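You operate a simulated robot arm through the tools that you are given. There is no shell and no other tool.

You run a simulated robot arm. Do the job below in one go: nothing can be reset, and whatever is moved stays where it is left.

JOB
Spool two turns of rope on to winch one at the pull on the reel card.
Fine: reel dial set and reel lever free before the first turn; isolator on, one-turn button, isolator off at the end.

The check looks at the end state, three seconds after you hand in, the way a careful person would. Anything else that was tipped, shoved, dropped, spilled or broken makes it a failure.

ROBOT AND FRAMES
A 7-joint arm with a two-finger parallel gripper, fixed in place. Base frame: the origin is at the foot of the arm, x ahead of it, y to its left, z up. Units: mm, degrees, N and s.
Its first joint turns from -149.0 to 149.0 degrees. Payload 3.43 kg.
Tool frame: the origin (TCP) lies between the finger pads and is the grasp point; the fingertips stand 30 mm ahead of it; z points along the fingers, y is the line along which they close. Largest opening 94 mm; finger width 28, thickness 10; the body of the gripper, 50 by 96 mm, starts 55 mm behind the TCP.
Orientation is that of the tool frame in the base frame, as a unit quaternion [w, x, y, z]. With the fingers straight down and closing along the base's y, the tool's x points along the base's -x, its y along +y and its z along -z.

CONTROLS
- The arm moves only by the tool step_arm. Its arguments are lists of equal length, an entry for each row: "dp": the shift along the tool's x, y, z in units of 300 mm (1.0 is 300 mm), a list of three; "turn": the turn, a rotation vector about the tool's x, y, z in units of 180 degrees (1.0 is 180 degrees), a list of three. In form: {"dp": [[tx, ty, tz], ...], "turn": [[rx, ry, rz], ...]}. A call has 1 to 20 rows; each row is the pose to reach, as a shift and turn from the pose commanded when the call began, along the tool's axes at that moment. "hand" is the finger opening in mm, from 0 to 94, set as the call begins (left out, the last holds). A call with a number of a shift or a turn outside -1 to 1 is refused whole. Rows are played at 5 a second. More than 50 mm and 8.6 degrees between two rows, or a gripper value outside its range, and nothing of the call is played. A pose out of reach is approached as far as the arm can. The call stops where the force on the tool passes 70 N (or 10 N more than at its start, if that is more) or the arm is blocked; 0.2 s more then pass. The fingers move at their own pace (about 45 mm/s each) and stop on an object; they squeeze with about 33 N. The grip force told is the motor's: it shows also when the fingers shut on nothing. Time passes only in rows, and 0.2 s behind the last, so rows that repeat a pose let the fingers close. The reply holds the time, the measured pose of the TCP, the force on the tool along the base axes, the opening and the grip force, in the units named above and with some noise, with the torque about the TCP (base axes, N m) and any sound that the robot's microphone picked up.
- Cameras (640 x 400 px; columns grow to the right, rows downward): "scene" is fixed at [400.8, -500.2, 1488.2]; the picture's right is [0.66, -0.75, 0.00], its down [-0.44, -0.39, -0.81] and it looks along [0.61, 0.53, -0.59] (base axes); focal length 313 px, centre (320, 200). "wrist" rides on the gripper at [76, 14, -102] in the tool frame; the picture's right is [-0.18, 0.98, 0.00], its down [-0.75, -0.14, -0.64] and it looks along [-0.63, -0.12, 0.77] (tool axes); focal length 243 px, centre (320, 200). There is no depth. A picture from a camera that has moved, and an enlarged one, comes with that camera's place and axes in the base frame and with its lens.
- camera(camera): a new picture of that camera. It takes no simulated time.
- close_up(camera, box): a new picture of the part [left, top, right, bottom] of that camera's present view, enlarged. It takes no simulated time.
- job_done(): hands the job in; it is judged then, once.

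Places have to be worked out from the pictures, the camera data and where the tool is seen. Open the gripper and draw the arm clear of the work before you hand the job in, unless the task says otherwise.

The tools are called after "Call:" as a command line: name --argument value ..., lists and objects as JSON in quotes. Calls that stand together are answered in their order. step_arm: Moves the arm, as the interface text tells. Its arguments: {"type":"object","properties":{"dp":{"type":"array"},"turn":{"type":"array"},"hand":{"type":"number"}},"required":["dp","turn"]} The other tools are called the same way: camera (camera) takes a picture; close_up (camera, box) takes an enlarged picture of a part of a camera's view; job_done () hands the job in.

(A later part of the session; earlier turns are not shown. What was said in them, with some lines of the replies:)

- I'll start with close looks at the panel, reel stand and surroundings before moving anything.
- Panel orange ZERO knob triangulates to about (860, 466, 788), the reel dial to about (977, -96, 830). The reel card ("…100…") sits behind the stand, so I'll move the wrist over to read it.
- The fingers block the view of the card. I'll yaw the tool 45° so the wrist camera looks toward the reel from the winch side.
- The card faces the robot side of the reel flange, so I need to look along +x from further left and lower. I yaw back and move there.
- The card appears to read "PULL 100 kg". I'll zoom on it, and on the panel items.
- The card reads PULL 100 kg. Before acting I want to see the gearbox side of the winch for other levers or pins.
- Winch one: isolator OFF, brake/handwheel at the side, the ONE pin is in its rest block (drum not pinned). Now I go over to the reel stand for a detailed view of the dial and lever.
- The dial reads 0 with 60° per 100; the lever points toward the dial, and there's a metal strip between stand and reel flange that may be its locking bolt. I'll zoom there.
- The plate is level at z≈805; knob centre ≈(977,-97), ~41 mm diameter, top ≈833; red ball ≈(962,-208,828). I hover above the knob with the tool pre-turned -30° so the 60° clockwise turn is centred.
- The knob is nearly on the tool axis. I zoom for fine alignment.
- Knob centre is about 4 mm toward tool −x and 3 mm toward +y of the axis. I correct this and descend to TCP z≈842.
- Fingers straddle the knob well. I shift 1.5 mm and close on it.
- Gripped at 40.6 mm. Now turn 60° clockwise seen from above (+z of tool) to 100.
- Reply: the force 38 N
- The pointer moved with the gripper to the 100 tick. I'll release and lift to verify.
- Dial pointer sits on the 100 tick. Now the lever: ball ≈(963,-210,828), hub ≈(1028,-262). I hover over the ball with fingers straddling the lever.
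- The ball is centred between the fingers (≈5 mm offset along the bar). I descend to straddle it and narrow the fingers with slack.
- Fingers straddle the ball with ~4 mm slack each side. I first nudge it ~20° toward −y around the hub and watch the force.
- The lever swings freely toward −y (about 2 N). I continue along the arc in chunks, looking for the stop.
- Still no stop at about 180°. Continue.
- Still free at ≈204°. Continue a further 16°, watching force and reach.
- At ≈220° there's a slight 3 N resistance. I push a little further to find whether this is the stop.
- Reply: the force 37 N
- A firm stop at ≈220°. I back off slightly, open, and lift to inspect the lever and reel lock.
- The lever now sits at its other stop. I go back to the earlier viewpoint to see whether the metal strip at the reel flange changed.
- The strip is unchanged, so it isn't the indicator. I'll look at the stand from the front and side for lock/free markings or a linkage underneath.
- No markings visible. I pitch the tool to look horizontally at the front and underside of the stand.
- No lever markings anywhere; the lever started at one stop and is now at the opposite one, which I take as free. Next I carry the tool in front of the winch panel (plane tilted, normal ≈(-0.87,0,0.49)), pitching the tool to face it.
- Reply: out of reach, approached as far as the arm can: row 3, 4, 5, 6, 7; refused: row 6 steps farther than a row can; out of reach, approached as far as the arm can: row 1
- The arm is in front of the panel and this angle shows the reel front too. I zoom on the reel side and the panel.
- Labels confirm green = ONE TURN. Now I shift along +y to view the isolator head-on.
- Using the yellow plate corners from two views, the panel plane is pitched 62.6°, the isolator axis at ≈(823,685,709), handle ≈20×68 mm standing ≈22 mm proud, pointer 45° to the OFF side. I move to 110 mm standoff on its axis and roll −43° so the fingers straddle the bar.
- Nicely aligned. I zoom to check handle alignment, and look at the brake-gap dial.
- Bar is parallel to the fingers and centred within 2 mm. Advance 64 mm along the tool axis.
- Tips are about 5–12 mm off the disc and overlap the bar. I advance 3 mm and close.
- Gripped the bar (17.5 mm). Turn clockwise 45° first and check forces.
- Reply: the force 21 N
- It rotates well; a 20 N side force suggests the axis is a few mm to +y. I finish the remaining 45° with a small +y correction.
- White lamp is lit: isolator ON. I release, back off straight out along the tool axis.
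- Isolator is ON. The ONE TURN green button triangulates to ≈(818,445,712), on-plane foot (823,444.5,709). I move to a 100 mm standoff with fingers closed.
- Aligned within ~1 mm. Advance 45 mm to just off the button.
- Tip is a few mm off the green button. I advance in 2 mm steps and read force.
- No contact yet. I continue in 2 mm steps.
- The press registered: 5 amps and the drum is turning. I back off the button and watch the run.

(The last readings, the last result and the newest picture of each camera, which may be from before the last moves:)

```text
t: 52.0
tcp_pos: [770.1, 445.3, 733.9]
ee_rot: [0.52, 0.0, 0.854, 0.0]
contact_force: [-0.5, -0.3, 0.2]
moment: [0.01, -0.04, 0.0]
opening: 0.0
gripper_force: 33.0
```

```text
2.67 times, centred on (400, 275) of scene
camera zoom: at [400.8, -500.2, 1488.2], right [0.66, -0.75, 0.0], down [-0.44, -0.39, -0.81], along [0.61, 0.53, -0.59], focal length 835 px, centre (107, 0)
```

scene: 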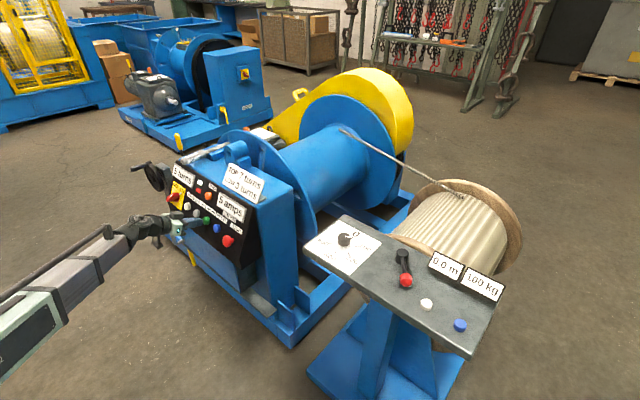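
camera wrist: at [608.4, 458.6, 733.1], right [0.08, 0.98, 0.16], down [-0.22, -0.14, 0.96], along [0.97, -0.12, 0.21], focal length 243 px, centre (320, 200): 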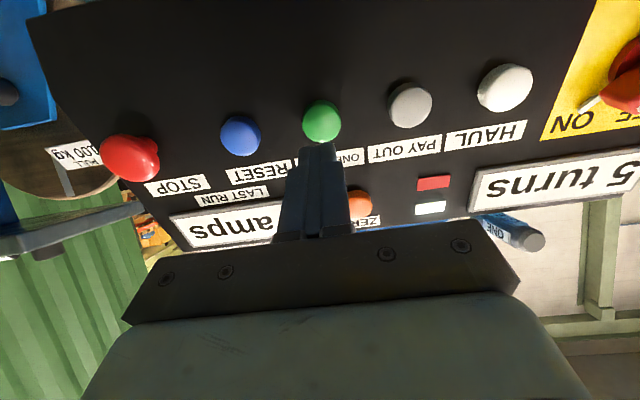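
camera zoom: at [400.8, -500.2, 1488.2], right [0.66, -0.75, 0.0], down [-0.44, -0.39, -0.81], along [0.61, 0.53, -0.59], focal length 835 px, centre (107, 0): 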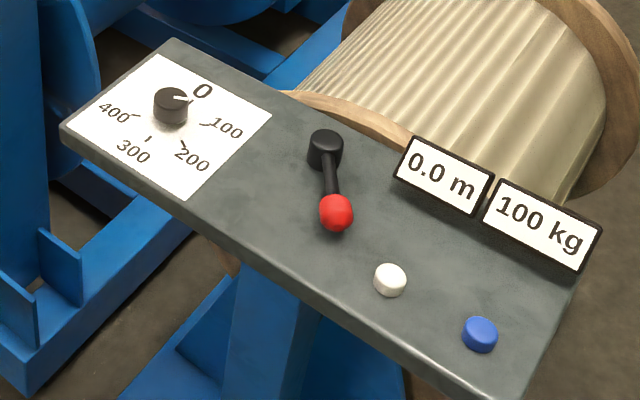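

Pull reads 100 kg and the reel is rotating, so the lever is free and the dial right. I wait for the turn to finish.

Call:
step_arm --dp '[[0, 0, 0], [0, 0, 0], [0, 0, 0], [0, 0, 0], [0, 0, 0], [0, 0, 0], [0, 0, 0], [0, 0, 0], [0, 0, 0], [0, 0, 0], [0, 0, 0], [0, 0, 0], [0, 0, 0], [0, 0, 0], [0, 0, 0]]' --turn '[[0, 0, 0], [0, 0, 0], [0, 0, 0], [0, 0, 0], [0, 0, 0], [0, 0, 0], [0, 0, 0], [0, 0, 0], [0, 0, 0], [0, 0, 0], [0, 0, 0], [0, 0, 0], [0, 0, 0], [0, 0, 0], [0, 0, 0]]'

Call:
close_up --camera "scene" --box '[150, 140, 270, 240]'

Call:
close_up --camera "scene" --box '[290, 200, 510, 350]'

```text
t: 55.2
tcp_pos: [769.9, 444.9, 733.5]
ee_rot: [0.519, 0.001, 0.855, -0.001]
contact_force: [-0.5, -0.4, -0.4]
moment: [-0.01, 0.01, 0.01]
opening: 0.0
gripper_force: 32.8
```

```text
4.00 times, centred on (210, 190) of scene
camera zoom: at [400.8, -500.2, 1488.2], right [0.66, -0.75, 0.0], down [-0.44, -0.39, -0.81], along [0.61, 0.53, -0.59], focal length 1252 px, centre (760, 240)
```

zoom: 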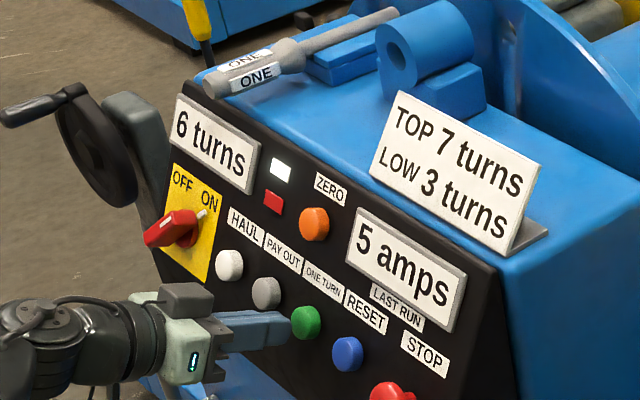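

```text
2.67 times, centred on (400, 275) of scene
camera zoom: at [400.8, -500.2, 1488.2], right [0.66, -0.75, 0.0], down [-0.44, -0.39, -0.81], along [0.61, 0.53, -0.59], focal length 835 px, centre (107, 0)
```

zoom: 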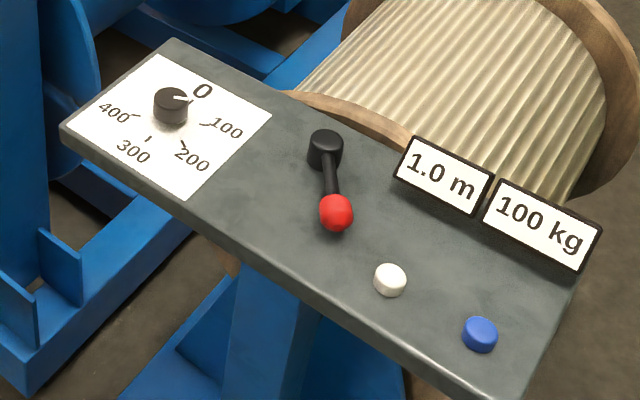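

6 turns, 1.0 m. I wait longer to confirm it has fully stopped before the second press.

Call:
step_arm --dp '[[0, 0, 0], [0, 0, 0], [0, 0, 0], [0, 0, 0], [0, 0, 0], [0, 0, 0], [0, 0, 0], [0, 0, 0], [0, 0, 0], [0, 0, 0], [0, 0, 0], [0, 0, 0], [0, 0, 0], [0, 0, 0], [0, 0, 0]]' --turn '[[0, 0, 0], [0, 0, 0], [0, 0, 0], [0, 0, 0], [0, 0, 0], [0, 0, 0], [0, 0, 0], [0, 0, 0], [0, 0, 0], [0, 0, 0], [0, 0, 0], [0, 0, 0], [0, 0, 0], [0, 0, 0], [0, 0, 0]]'

Call:
close_up --camera "scene" --box '[150, 140, 270, 240]'

Call:
close_up --camera "scene" --box '[290, 200, 510, 350]'

```text
t: 58.4
tcp_pos: [768.9, 445.1, 733.3]
ee_rot: [0.519, 0.0, 0.855, 0.0]
contact_force: [-0.3, 0.3, 0.7]
moment: [-0.05, 0.03, -0.03]
opening: 0.0
gripper_force: 33.4
```

```text
4.00 times, centred on (210, 190) of scene
camera zoom: at [400.8, -500.2, 1488.2], right [0.66, -0.75, 0.0], down [-0.44, -0.39, -0.81], along [0.61, 0.53, -0.59], focal length 1252 px, centre (760, 240)
```

zoom: 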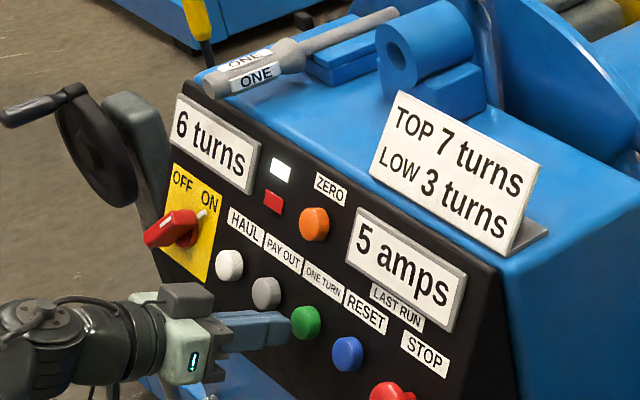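

```text
2.67 times, centred on (400, 275) of scene
camera zoom: at [400.8, -500.2, 1488.2], right [0.66, -0.75, 0.0], down [-0.44, -0.39, -0.81], along [0.61, 0.53, -0.59], focal length 835 px, centre (107, 0)
```

zoom: 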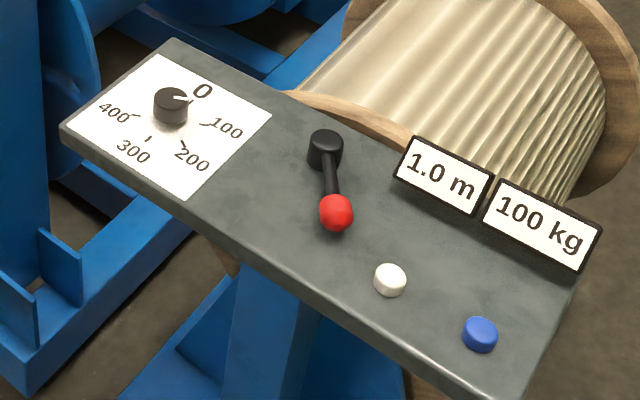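

The rope pattern differs slightly from 3 s ago, so it may have only just stopped; I wait once more and compare.

Call:
step_arm --dp '[[0, 0, 0], [0, 0, 0], [0, 0, 0], [0, 0, 0], [0, 0, 0], [0, 0, 0], [0, 0, 0], [0, 0, 0], [0, 0, 0], [0, 0, 0]]' --turn '[[0, 0, 0], [0, 0, 0], [0, 0, 0], [0, 0, 0], [0, 0, 0], [0, 0, 0], [0, 0, 0], [0, 0, 0], [0, 0, 0], [0, 0, 0]]'

Call:
close_up --camera "scene" --box '[290, 200, 510, 350]'

Call:
camera --camera "wrist"

```text
t: 60.6
tcp_pos: [770.0, 445.6, 734.1]
ee_rot: [0.52, 0.0, 0.854, 0.0]
contact_force: [-0.4, 0.0, -0.3]
moment: [0.02, -0.04, 0.0]
opening: 0.2
gripper_force: 32.5
```

```text
2.67 times, centred on (400, 275) of scene
camera zoom: at [400.8, -500.2, 1488.2], right [0.66, -0.75, 0.0], down [-0.44, -0.39, -0.81], along [0.61, 0.53, -0.59], focal length 835 px, centre (107, 0)
```

zoom: 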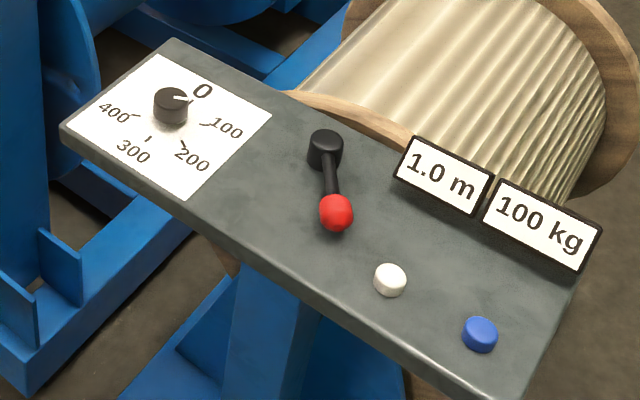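

```text
taken
camera wrist: at [644.3, 459.8, 712.9], right [0.08, 0.98, 0.16], down [-0.22, -0.14, 0.96], along [0.97, -0.12, 0.21], focal length 243 px, centre (320, 200)
```

wrist: 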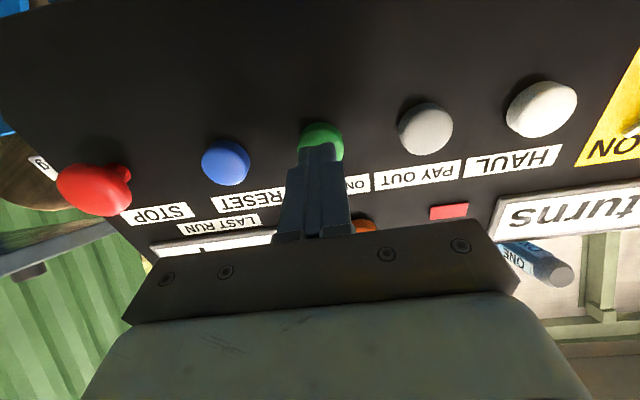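

Stopped (picture unchanged). Second press: advance the same 18 mm and retreat.

Call:
step_arm --dp '[[0, 0, 0.03], [0, 0, 0.05], [0, 0, 0.06], [0, 0, 0.06]]' --turn '[[0, 0, 0], [0, 0, 0], [0, 0, 0], [0, 0, 0]]'

Call:
close_up --camera "scene" --box '[290, 200, 510, 350]'

Call:
close_up --camera "scene" --box '[150, 140, 270, 240]'

```text
t: 61.6
tcp_pos: [785.2, 445.4, 726.4]
ee_rot: [0.519, 0.0, 0.855, 0.0]
contact_force: [-3.5, 1.4, 1.2]
moment: [0.02, 0.05, 0.03]
opening: 0.0
gripper_force: 33.5
```

```text
2.67 times, centred on (400, 275) of scene
camera zoom: at [400.8, -500.2, 1488.2], right [0.66, -0.75, 0.0], down [-0.44, -0.39, -0.81], along [0.61, 0.53, -0.59], focal length 835 px, centre (107, 0)
```

zoom: 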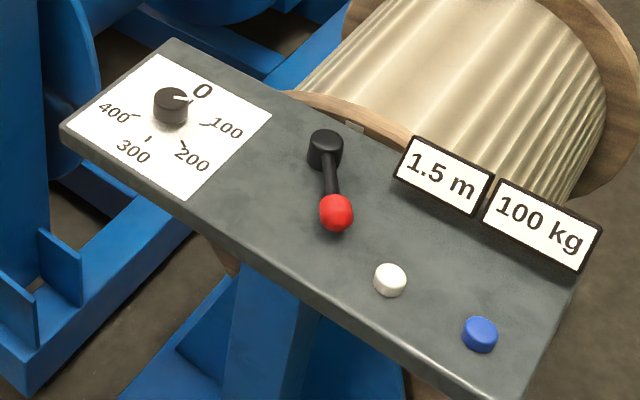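

```text
4.00 times, centred on (210, 190) of scene
camera zoom: at [400.8, -500.2, 1488.2], right [0.66, -0.75, 0.0], down [-0.44, -0.39, -0.81], along [0.61, 0.53, -0.59], focal length 1252 px, centre (760, 240)
```

zoom: 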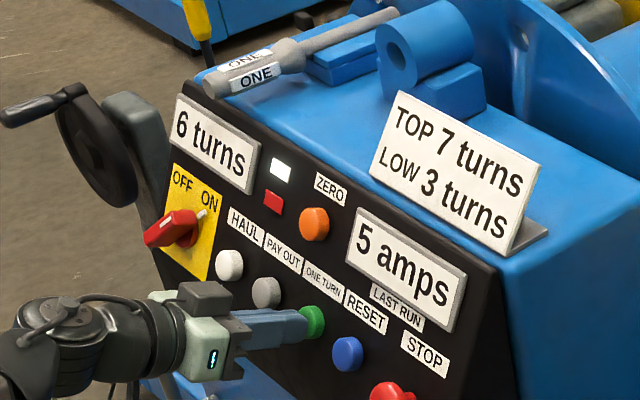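

Second turn is running. I retreat off the button and wait for it to finish.

Call:
step_arm --dp '[[0, 0, -0.06], [0, 0, -0.13], [0, 0, -0.2], [0, 0, -0.2], [0, 0, -0.2], [0, 0, -0.2], [0, 0, -0.2], [0, 0, -0.2], [0, 0, -0.2], [0, 0, -0.2], [0, 0, -0.2], [0, 0, -0.2], [0, 0, -0.2], [0, 0, -0.2], [0, 0, -0.2]]' --turn '[[0, 0, 0], [0, 0, 0], [0, 0, 0], [0, 0, 0], [0, 0, 0], [0, 0, 0], [0, 0, 0], [0, 0, 0], [0, 0, 0], [0, 0, 0], [0, 0, 0], [0, 0, 0], [0, 0, 0], [0, 0, 0], [0, 0, 0]]'

Call:
close_up --camera "scene" --box '[290, 200, 510, 350]'

Call:
close_up --camera "scene" --box '[150, 140, 270, 240]'

```text
t: 64.8
tcp_pos: [733.5, 444.8, 753.9]
ee_rot: [0.52, 0.0, 0.854, 0.0]
contact_force: [0.2, -0.5, 0.2]
moment: [0.03, 0.02, 0.02]
opening: 0.1
gripper_force: 33.4
```

```text
2.67 times, centred on (400, 275) of scene
camera zoom: at [400.8, -500.2, 1488.2], right [0.66, -0.75, 0.0], down [-0.44, -0.39, -0.81], along [0.61, 0.53, -0.59], focal length 835 px, centre (107, 0)
```

zoom: 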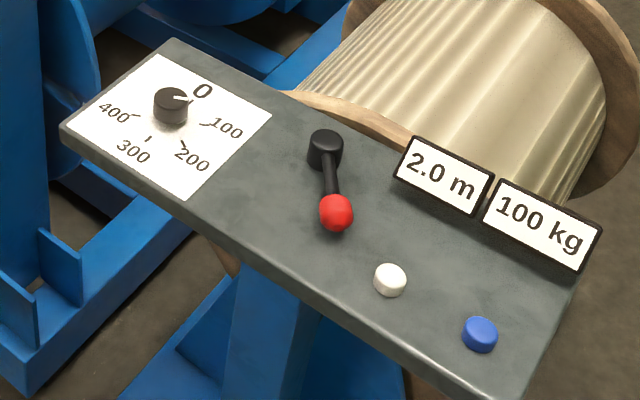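

```text
4.00 times, centred on (210, 190) of scene
camera zoom: at [400.8, -500.2, 1488.2], right [0.66, -0.75, 0.0], down [-0.44, -0.39, -0.81], along [0.61, 0.53, -0.59], focal length 1252 px, centre (760, 240)
```

zoom: 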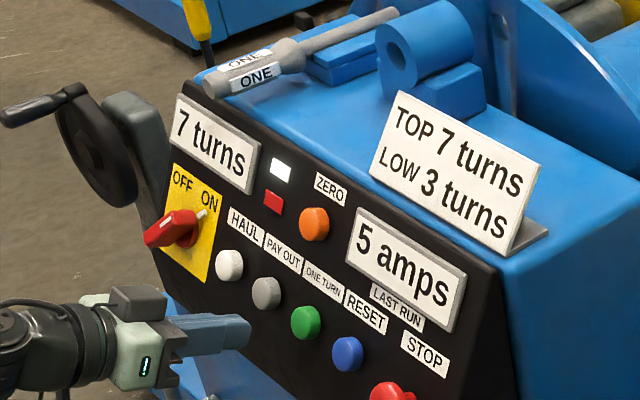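

7 turns, 2.0 m at 100 kg. Now return to the isolator standoff, and roll +47° to match the handle's ON position.

Call:
step_arm --dp '[[-0.001, 0.134, -0.006], [-0.001, 0.269, -0.012], [-0.002, 0.403, -0.018], [-0.003, 0.538, -0.024], [-0.003, 0.672, -0.03], [-0.004, 0.807, -0.034]]' --turn '[[0, 0, 0], [0, 0, 0], [0, 0, 0], [0, 0, 0], [0, 0, 0], [0, 0, 0]]'

Call:
step_arm --dp '[[0, 0, 0], [0, 0, 0], [0, 0, 0], [0, 0, 0], [0, 0, 0], [0, 0, 0], [0, 0, 0]]' --turn '[[0, 0, 0.04], [0, 0, 0.08], [0, 0, 0.12], [0, 0, 0.16], [0, 0, 0.2], [0, 0, 0.24], [0, 0, 0.261]]' --hand 55

Call:
camera --camera "wrist"

Call:
close_up --camera "wrist" --box '[240, 30, 400, 180]'

Call:
close_up --camera "scene" --box '[150, 140, 270, 240]'

Call:
close_up --camera "scene" --box '[290, 200, 510, 350]'

```text
t: 66.2
tcp_pos: [724.4, 688.2, 760.8]
ee_rot: [0.519, 0.0, 0.855, 0.0]
contact_force: [-0.4, 0.2, -0.5]
moment: [-0.01, 0.01, 0.03]
opening: 0.0
gripper_force: 33.1
```

```text
t: 67.8
tcp_pos: [724.3, 687.0, 759.9]
ee_rot: [0.476, 0.34, 0.784, 0.209]
contact_force: [-0.7, 0.0, 0.6]
moment: [0.04, 0.01, -0.01]
opening: 54.9
gripper_force: 0.0
```

```text
taken
camera wrist: at [614.0, 753.3, 769.4], right [0.39, 0.53, 0.75], down [-0.38, -0.65, 0.66], along [0.84, -0.54, -0.05], focal length 243 px, centre (320, 200)
```

wrist: 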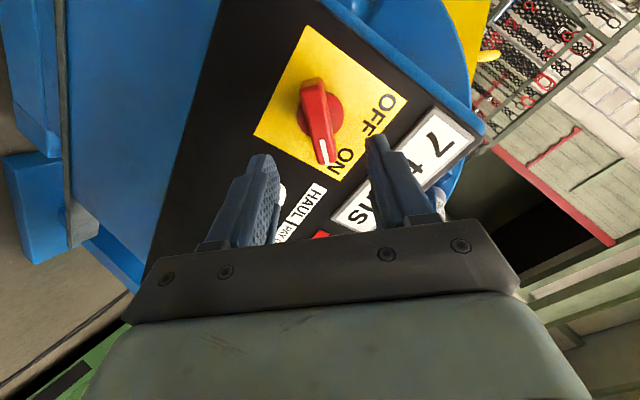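

```text
2.67 times, centred on (320, 105) of wrist
camera zoom: at [614.0, 753.3, 769.4], right [0.39, 0.53, 0.75], down [-0.38, -0.65, 0.66], along [0.84, -0.54, -0.05], focal length 647 px, centre (320, 453)
```

zoom: 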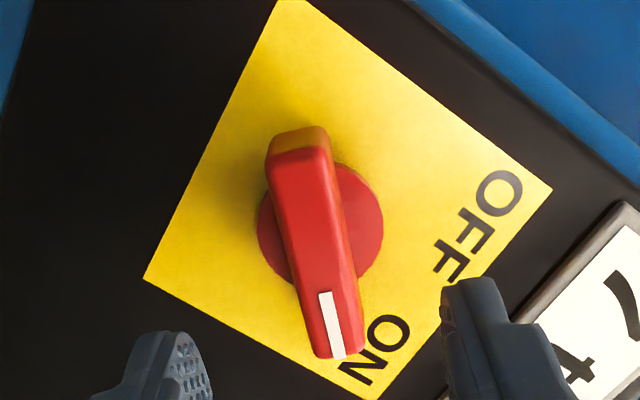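

```text
4.00 times, centred on (210, 190) of scene
camera zoom: at [400.8, -500.2, 1488.2], right [0.66, -0.75, 0.0], down [-0.44, -0.39, -0.81], along [0.61, 0.53, -0.59], focal length 1252 px, centre (760, 240)
```

zoom: 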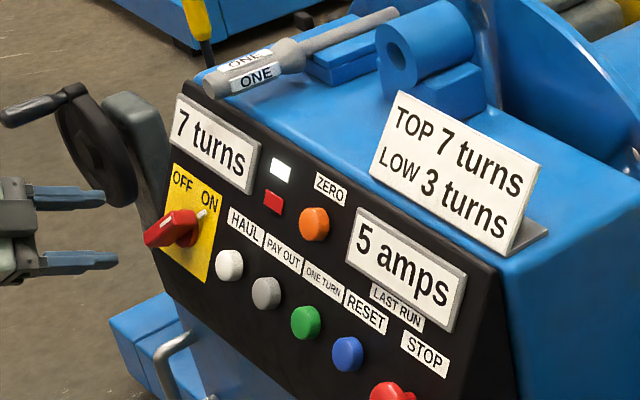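

```text
2.67 times, centred on (400, 275) of scene
camera zoom: at [400.8, -500.2, 1488.2], right [0.66, -0.75, 0.0], down [-0.44, -0.39, -0.81], along [0.61, 0.53, -0.59], focal length 835 px, centre (107, 0)
```

zoom: 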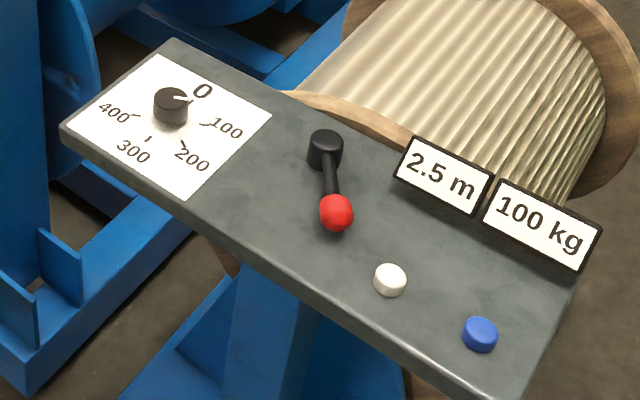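

Length now 2.5 m, so the second turn was still ending. Handle is aligned; I wait 2 s to confirm everything is still before switching off.

Call:
step_arm --dp '[[0, 0, 0], [0, 0, 0], [0, 0, 0], [0, 0, 0], [0, 0, 0], [0, 0, 0], [0, 0, 0], [0, 0, 0], [0, 0, 0], [0, 0, 0]]' --turn '[[0, 0, 0], [0, 0, 0], [0, 0, 0], [0, 0, 0], [0, 0, 0], [0, 0, 0], [0, 0, 0], [0, 0, 0], [0, 0, 0], [0, 0, 0]]'

Call:
close_up --camera "scene" --box '[290, 200, 510, 350]'

Call:
close_up --camera "scene" --box '[150, 140, 270, 240]'

```text
t: 70.0
tcp_pos: [723.5, 687.1, 759.6]
ee_rot: [0.477, 0.34, 0.783, 0.208]
contact_force: [-0.5, -0.2, -0.1]
moment: [-0.03, -0.03, 0.0]
opening: 55.0
gripper_force: 0.1
```

```text
2.67 times, centred on (400, 275) of scene
camera zoom: at [400.8, -500.2, 1488.2], right [0.66, -0.75, 0.0], down [-0.44, -0.39, -0.81], along [0.61, 0.53, -0.59], focal length 835 px, centre (107, 0)
```

zoom: 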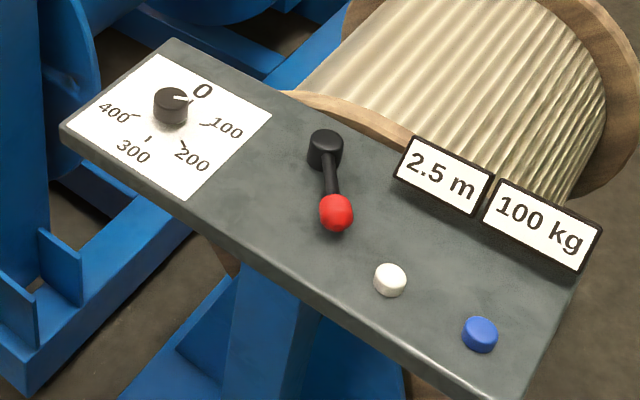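

```text
4.00 times, centred on (210, 190) of scene
camera zoom: at [400.8, -500.2, 1488.2], right [0.66, -0.75, 0.0], down [-0.44, -0.39, -0.81], along [0.61, 0.53, -0.59], focal length 1252 px, centre (760, 240)
```

zoom: 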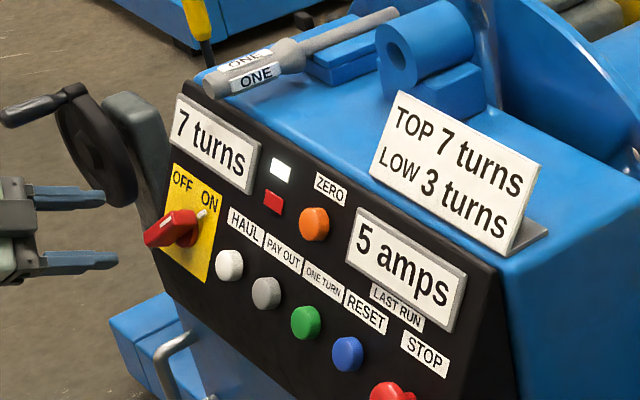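

All still: 7 turns, 100 kg. Advance onto the isolator handle and grip.

Call:
step_arm --dp '[[0, 0, 0.07], [0, 0, 0.14], [0, 0, 0.19], [0, 0, 0.225]]' --turn '[[0, 0, 0], [0, 0, 0], [0, 0, 0], [0, 0, 0]]'

Call:
step_arm --dp '[[0, 0, 0], [0, 0, 0], [0, 0, 0], [0, 0, 0], [0, 0, 0]]' --turn '[[0, 0, 0], [0, 0, 0], [0, 0, 0], [0, 0, 0], [0, 0, 0]]' --hand 8

Call:
camera --camera "wrist"

```text
t: 71.0
tcp_pos: [783.3, 686.5, 729.5]
ee_rot: [0.476, 0.34, 0.784, 0.208]
contact_force: [-0.2, -0.4, 0.3]
moment: [-0.01, 0.01, 0.01]
opening: 55.0
gripper_force: 0.1
```

```text
t: 72.2
tcp_pos: [783.5, 686.7, 728.9]
ee_rot: [0.477, 0.34, 0.784, 0.206]
contact_force: [-3.8, -3.3, -5.7]
moment: [-0.77, -0.64, 0.79]
opening: 18.4
gripper_force: 45.2
```

```text
taken
camera wrist: at [674.0, 752.5, 737.9], right [0.39, 0.54, 0.75], down [-0.38, -0.65, 0.66], along [0.84, -0.54, -0.05], focal length 243 px, centre (320, 200)
```

wrist: 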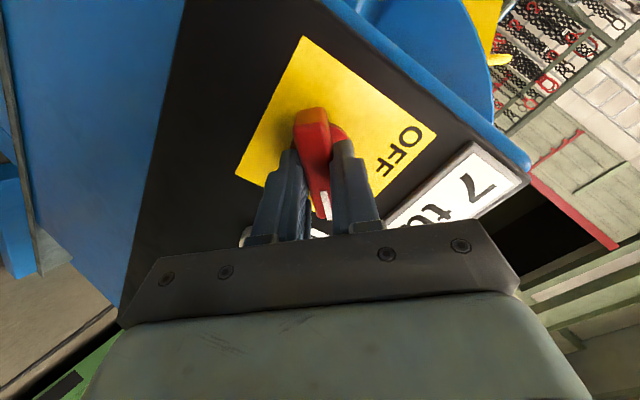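

Gripped at 18.4 mm. Rotate −90° (counter-clockwise) back to OFF, in two halves.

Call:
step_arm --dp '[[0, 0, 0], [0, 0, 0], [0, 0, 0], [0, 0, 0], [0, 0, 0], [0, 0, 0], [0, 0, 0], [0, 0, 0]]' --turn '[[0, 0, -0.031], [0, 0, -0.0625], [0, 0, -0.094], [0, 0, -0.125], [0, 0, -0.156], [0, 0, -0.1875], [0, 0, -0.219], [0, 0, -0.25]]'

Call:
step_arm --dp '[[0, 0, 0], [0, 0, 0], [0, 0, 0], [0, 0, 0], [0, 0, 0], [0, 0, 0], [0, 0, 0], [0, 0, 0]]' --turn '[[0, 0, -0.031], [0, 0, -0.0625], [0, 0, -0.094], [0, 0, -0.125], [0, 0, -0.156], [0, 0, -0.1875], [0, 0, -0.219], [0, 0, -0.25]]'

Call:
camera --camera "wrist"

Call:
close_up --camera "scene" --box '[130, 140, 250, 240]'

```text
t: 74.0
tcp_pos: [783.5, 685.1, 727.7]
ee_rot: [0.519, 0.015, 0.855, 0.007]
contact_force: [-19.7, -23.7, -22.2]
moment: [0.14, -0.14, 0.16]
opening: 18.0
gripper_force: 44.7
```

```text
t: 75.8
tcp_pos: [784.2, 684.8, 729.4]
ee_rot: [0.481, -0.312, 0.796, -0.196]
contact_force: [-12.6, -32.7, -13.4]
moment: [-0.66, 0.47, -1.13]
opening: 17.8
gripper_force: 45.0
```

```text
taken
camera wrist: at [663.2, 644.2, 717.6], right [-0.24, 0.84, -0.48], down [-0.27, 0.42, 0.87], along [0.93, 0.34, 0.13], focal length 243 px, centre (320, 200)
```

wrist: 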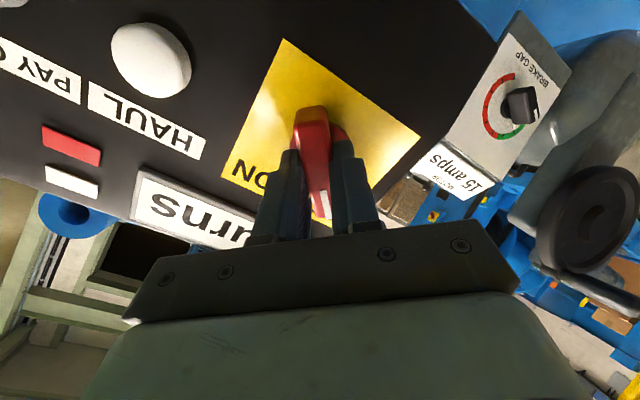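

```text
4.00 times, centred on (190, 190) of scene
camera zoom: at [400.8, -500.2, 1488.2], right [0.66, -0.75, 0.0], down [-0.44, -0.39, -0.81], along [0.61, 0.53, -0.59], focal length 1252 px, centre (840, 240)
```

zoom: 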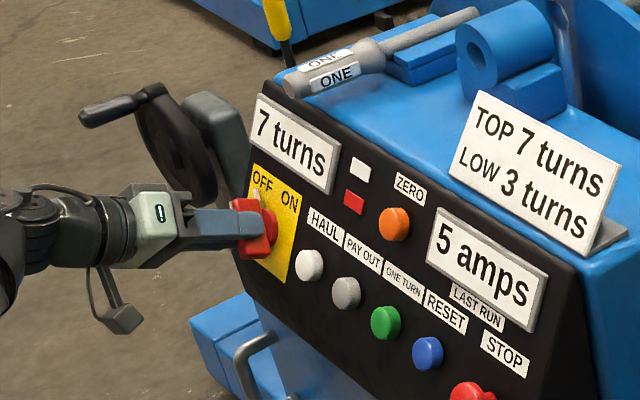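

Handle is at OFF and the lamp is out. Release and back straight off.

Call:
step_arm --dp '[[0, 0, 0], [0, 0, 0], [0, 0, 0], [0, 0, -0.08], [0, 0, -0.16], [0, 0, -0.24], [0, 0, -0.32], [0, 0, -0.4]]' --turn '[[0, 0, 0], [0, 0, 0], [0, 0, 0], [0, 0, 0], [0, 0, 0], [0, 0, 0], [0, 0, 0], [0, 0, 0]]' --hand 55

Call:
close_up --camera "scene" --box '[150, 140, 270, 240]'

Call:
close_up --camera "wrist" --box '[160, 0, 400, 160]'

Call:
camera --camera "scene"

```text
t: 77.6
tcp_pos: [676.1, 687.2, 783.7]
ee_rot: [0.484, -0.313, 0.795, -0.19]
contact_force: [0.5, 0.5, 0.1]
moment: [0.01, -0.01, -0.04]
opening: 55.0
gripper_force: 0.0
```

```text
4.00 times, centred on (210, 190) of scene
camera zoom: at [400.8, -500.2, 1488.2], right [0.66, -0.75, 0.0], down [-0.44, -0.39, -0.81], along [0.61, 0.53, -0.59], focal length 1252 px, centre (760, 240)
```

zoom: 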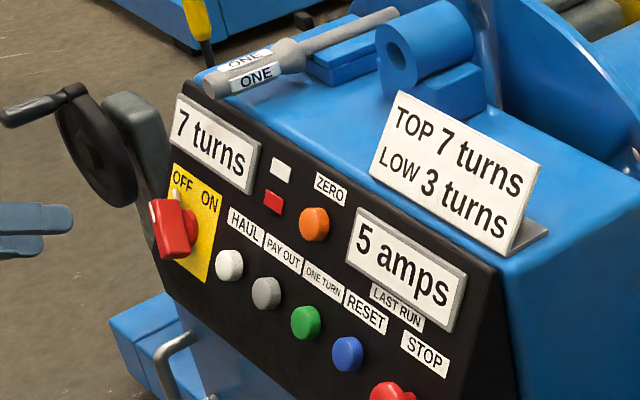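

```text
2.50 times, centred on (280, 80) of wrist
camera zoom: at [555.9, 645.6, 772.1], right [-0.25, 0.84, -0.48], down [-0.27, 0.41, 0.87], along [0.93, 0.34, 0.13], focal length 606 px, centre (420, 500)
```

zoom: 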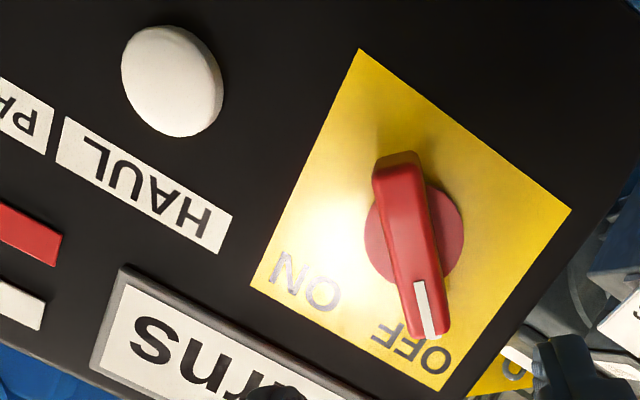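

```text
taken
```

scene: 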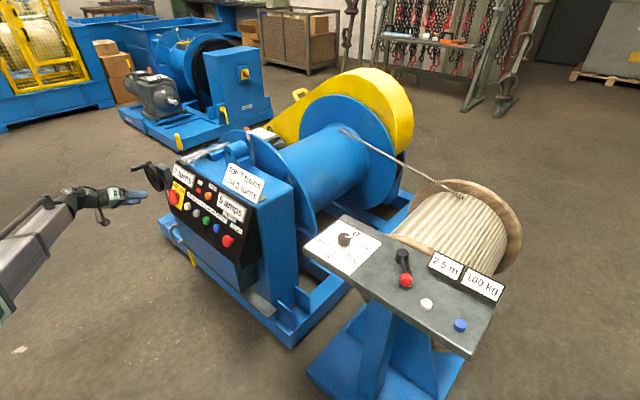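

Isolator OFF, 7 turns, 100 kg, lamp out, everything else undisturbed. I open fully and draw the arm farther clear.

Call:
step_arm --dp '[[0, 0, -0.1], [0, 0, -0.2], [0, 0, -0.3], [0, 0, -0.3], [0, 0, -0.3]]' --turn '[[0, 0, 0], [0, 0, 0], [0, 0, 0], [0, 0, 0], [0, 0, 0]]' --hand 94

Call:
camera --camera "scene"

```text
t: 78.8
tcp_pos: [597.1, 688.4, 825.5]
ee_rot: [0.483, -0.314, 0.794, -0.191]
contact_force: [-0.3, 0.7, -0.1]
moment: [0.0, 0.01, 0.01]
opening: 93.7
gripper_force: 0.0
```

```text
taken
```

scene: 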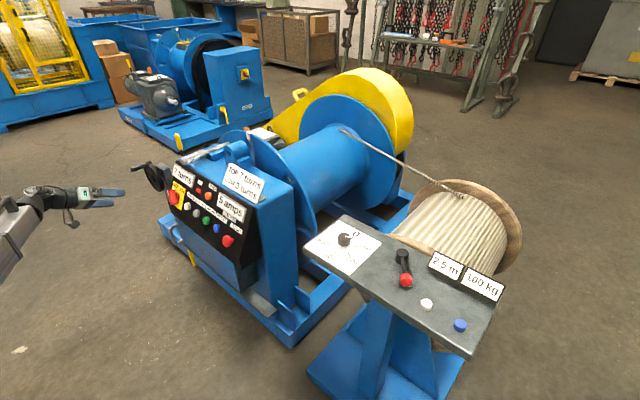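

The arm is clear with the gripper open, and the final state is as wanted, so I hand in.

Call:
job_done

```text
The job is handed in.
```

I spooled two turns of rope onto winch one at 100 kg, the pull on the reel card, and handed the job in. The turn counter went from 5 to 7, which is the top limit on the panel. The reel read 2.5 m.

- **Reel set before the first turn:** I turned the dial from 0 to 100 and swung the lever from its start position to its opposite stop. The lever has no markings, so I took that stop as free. The first turn bore this out: the reel paid out at a steady 100 kg.
- **Turns:** I switched the isolator on and pressed the one-turn button twice. I let the drum stop fully after each turn. The motor drew 5 amps, against 15 on its card.
- **End state:** The isolator is off and its lamp is out. The dial is still at 100 and the lever still at the free stop, since the job did not ask for either to go back. The gripper is open and the arm is drawn back from the winch. I saw nothing else moved or knocked in the final pictures.
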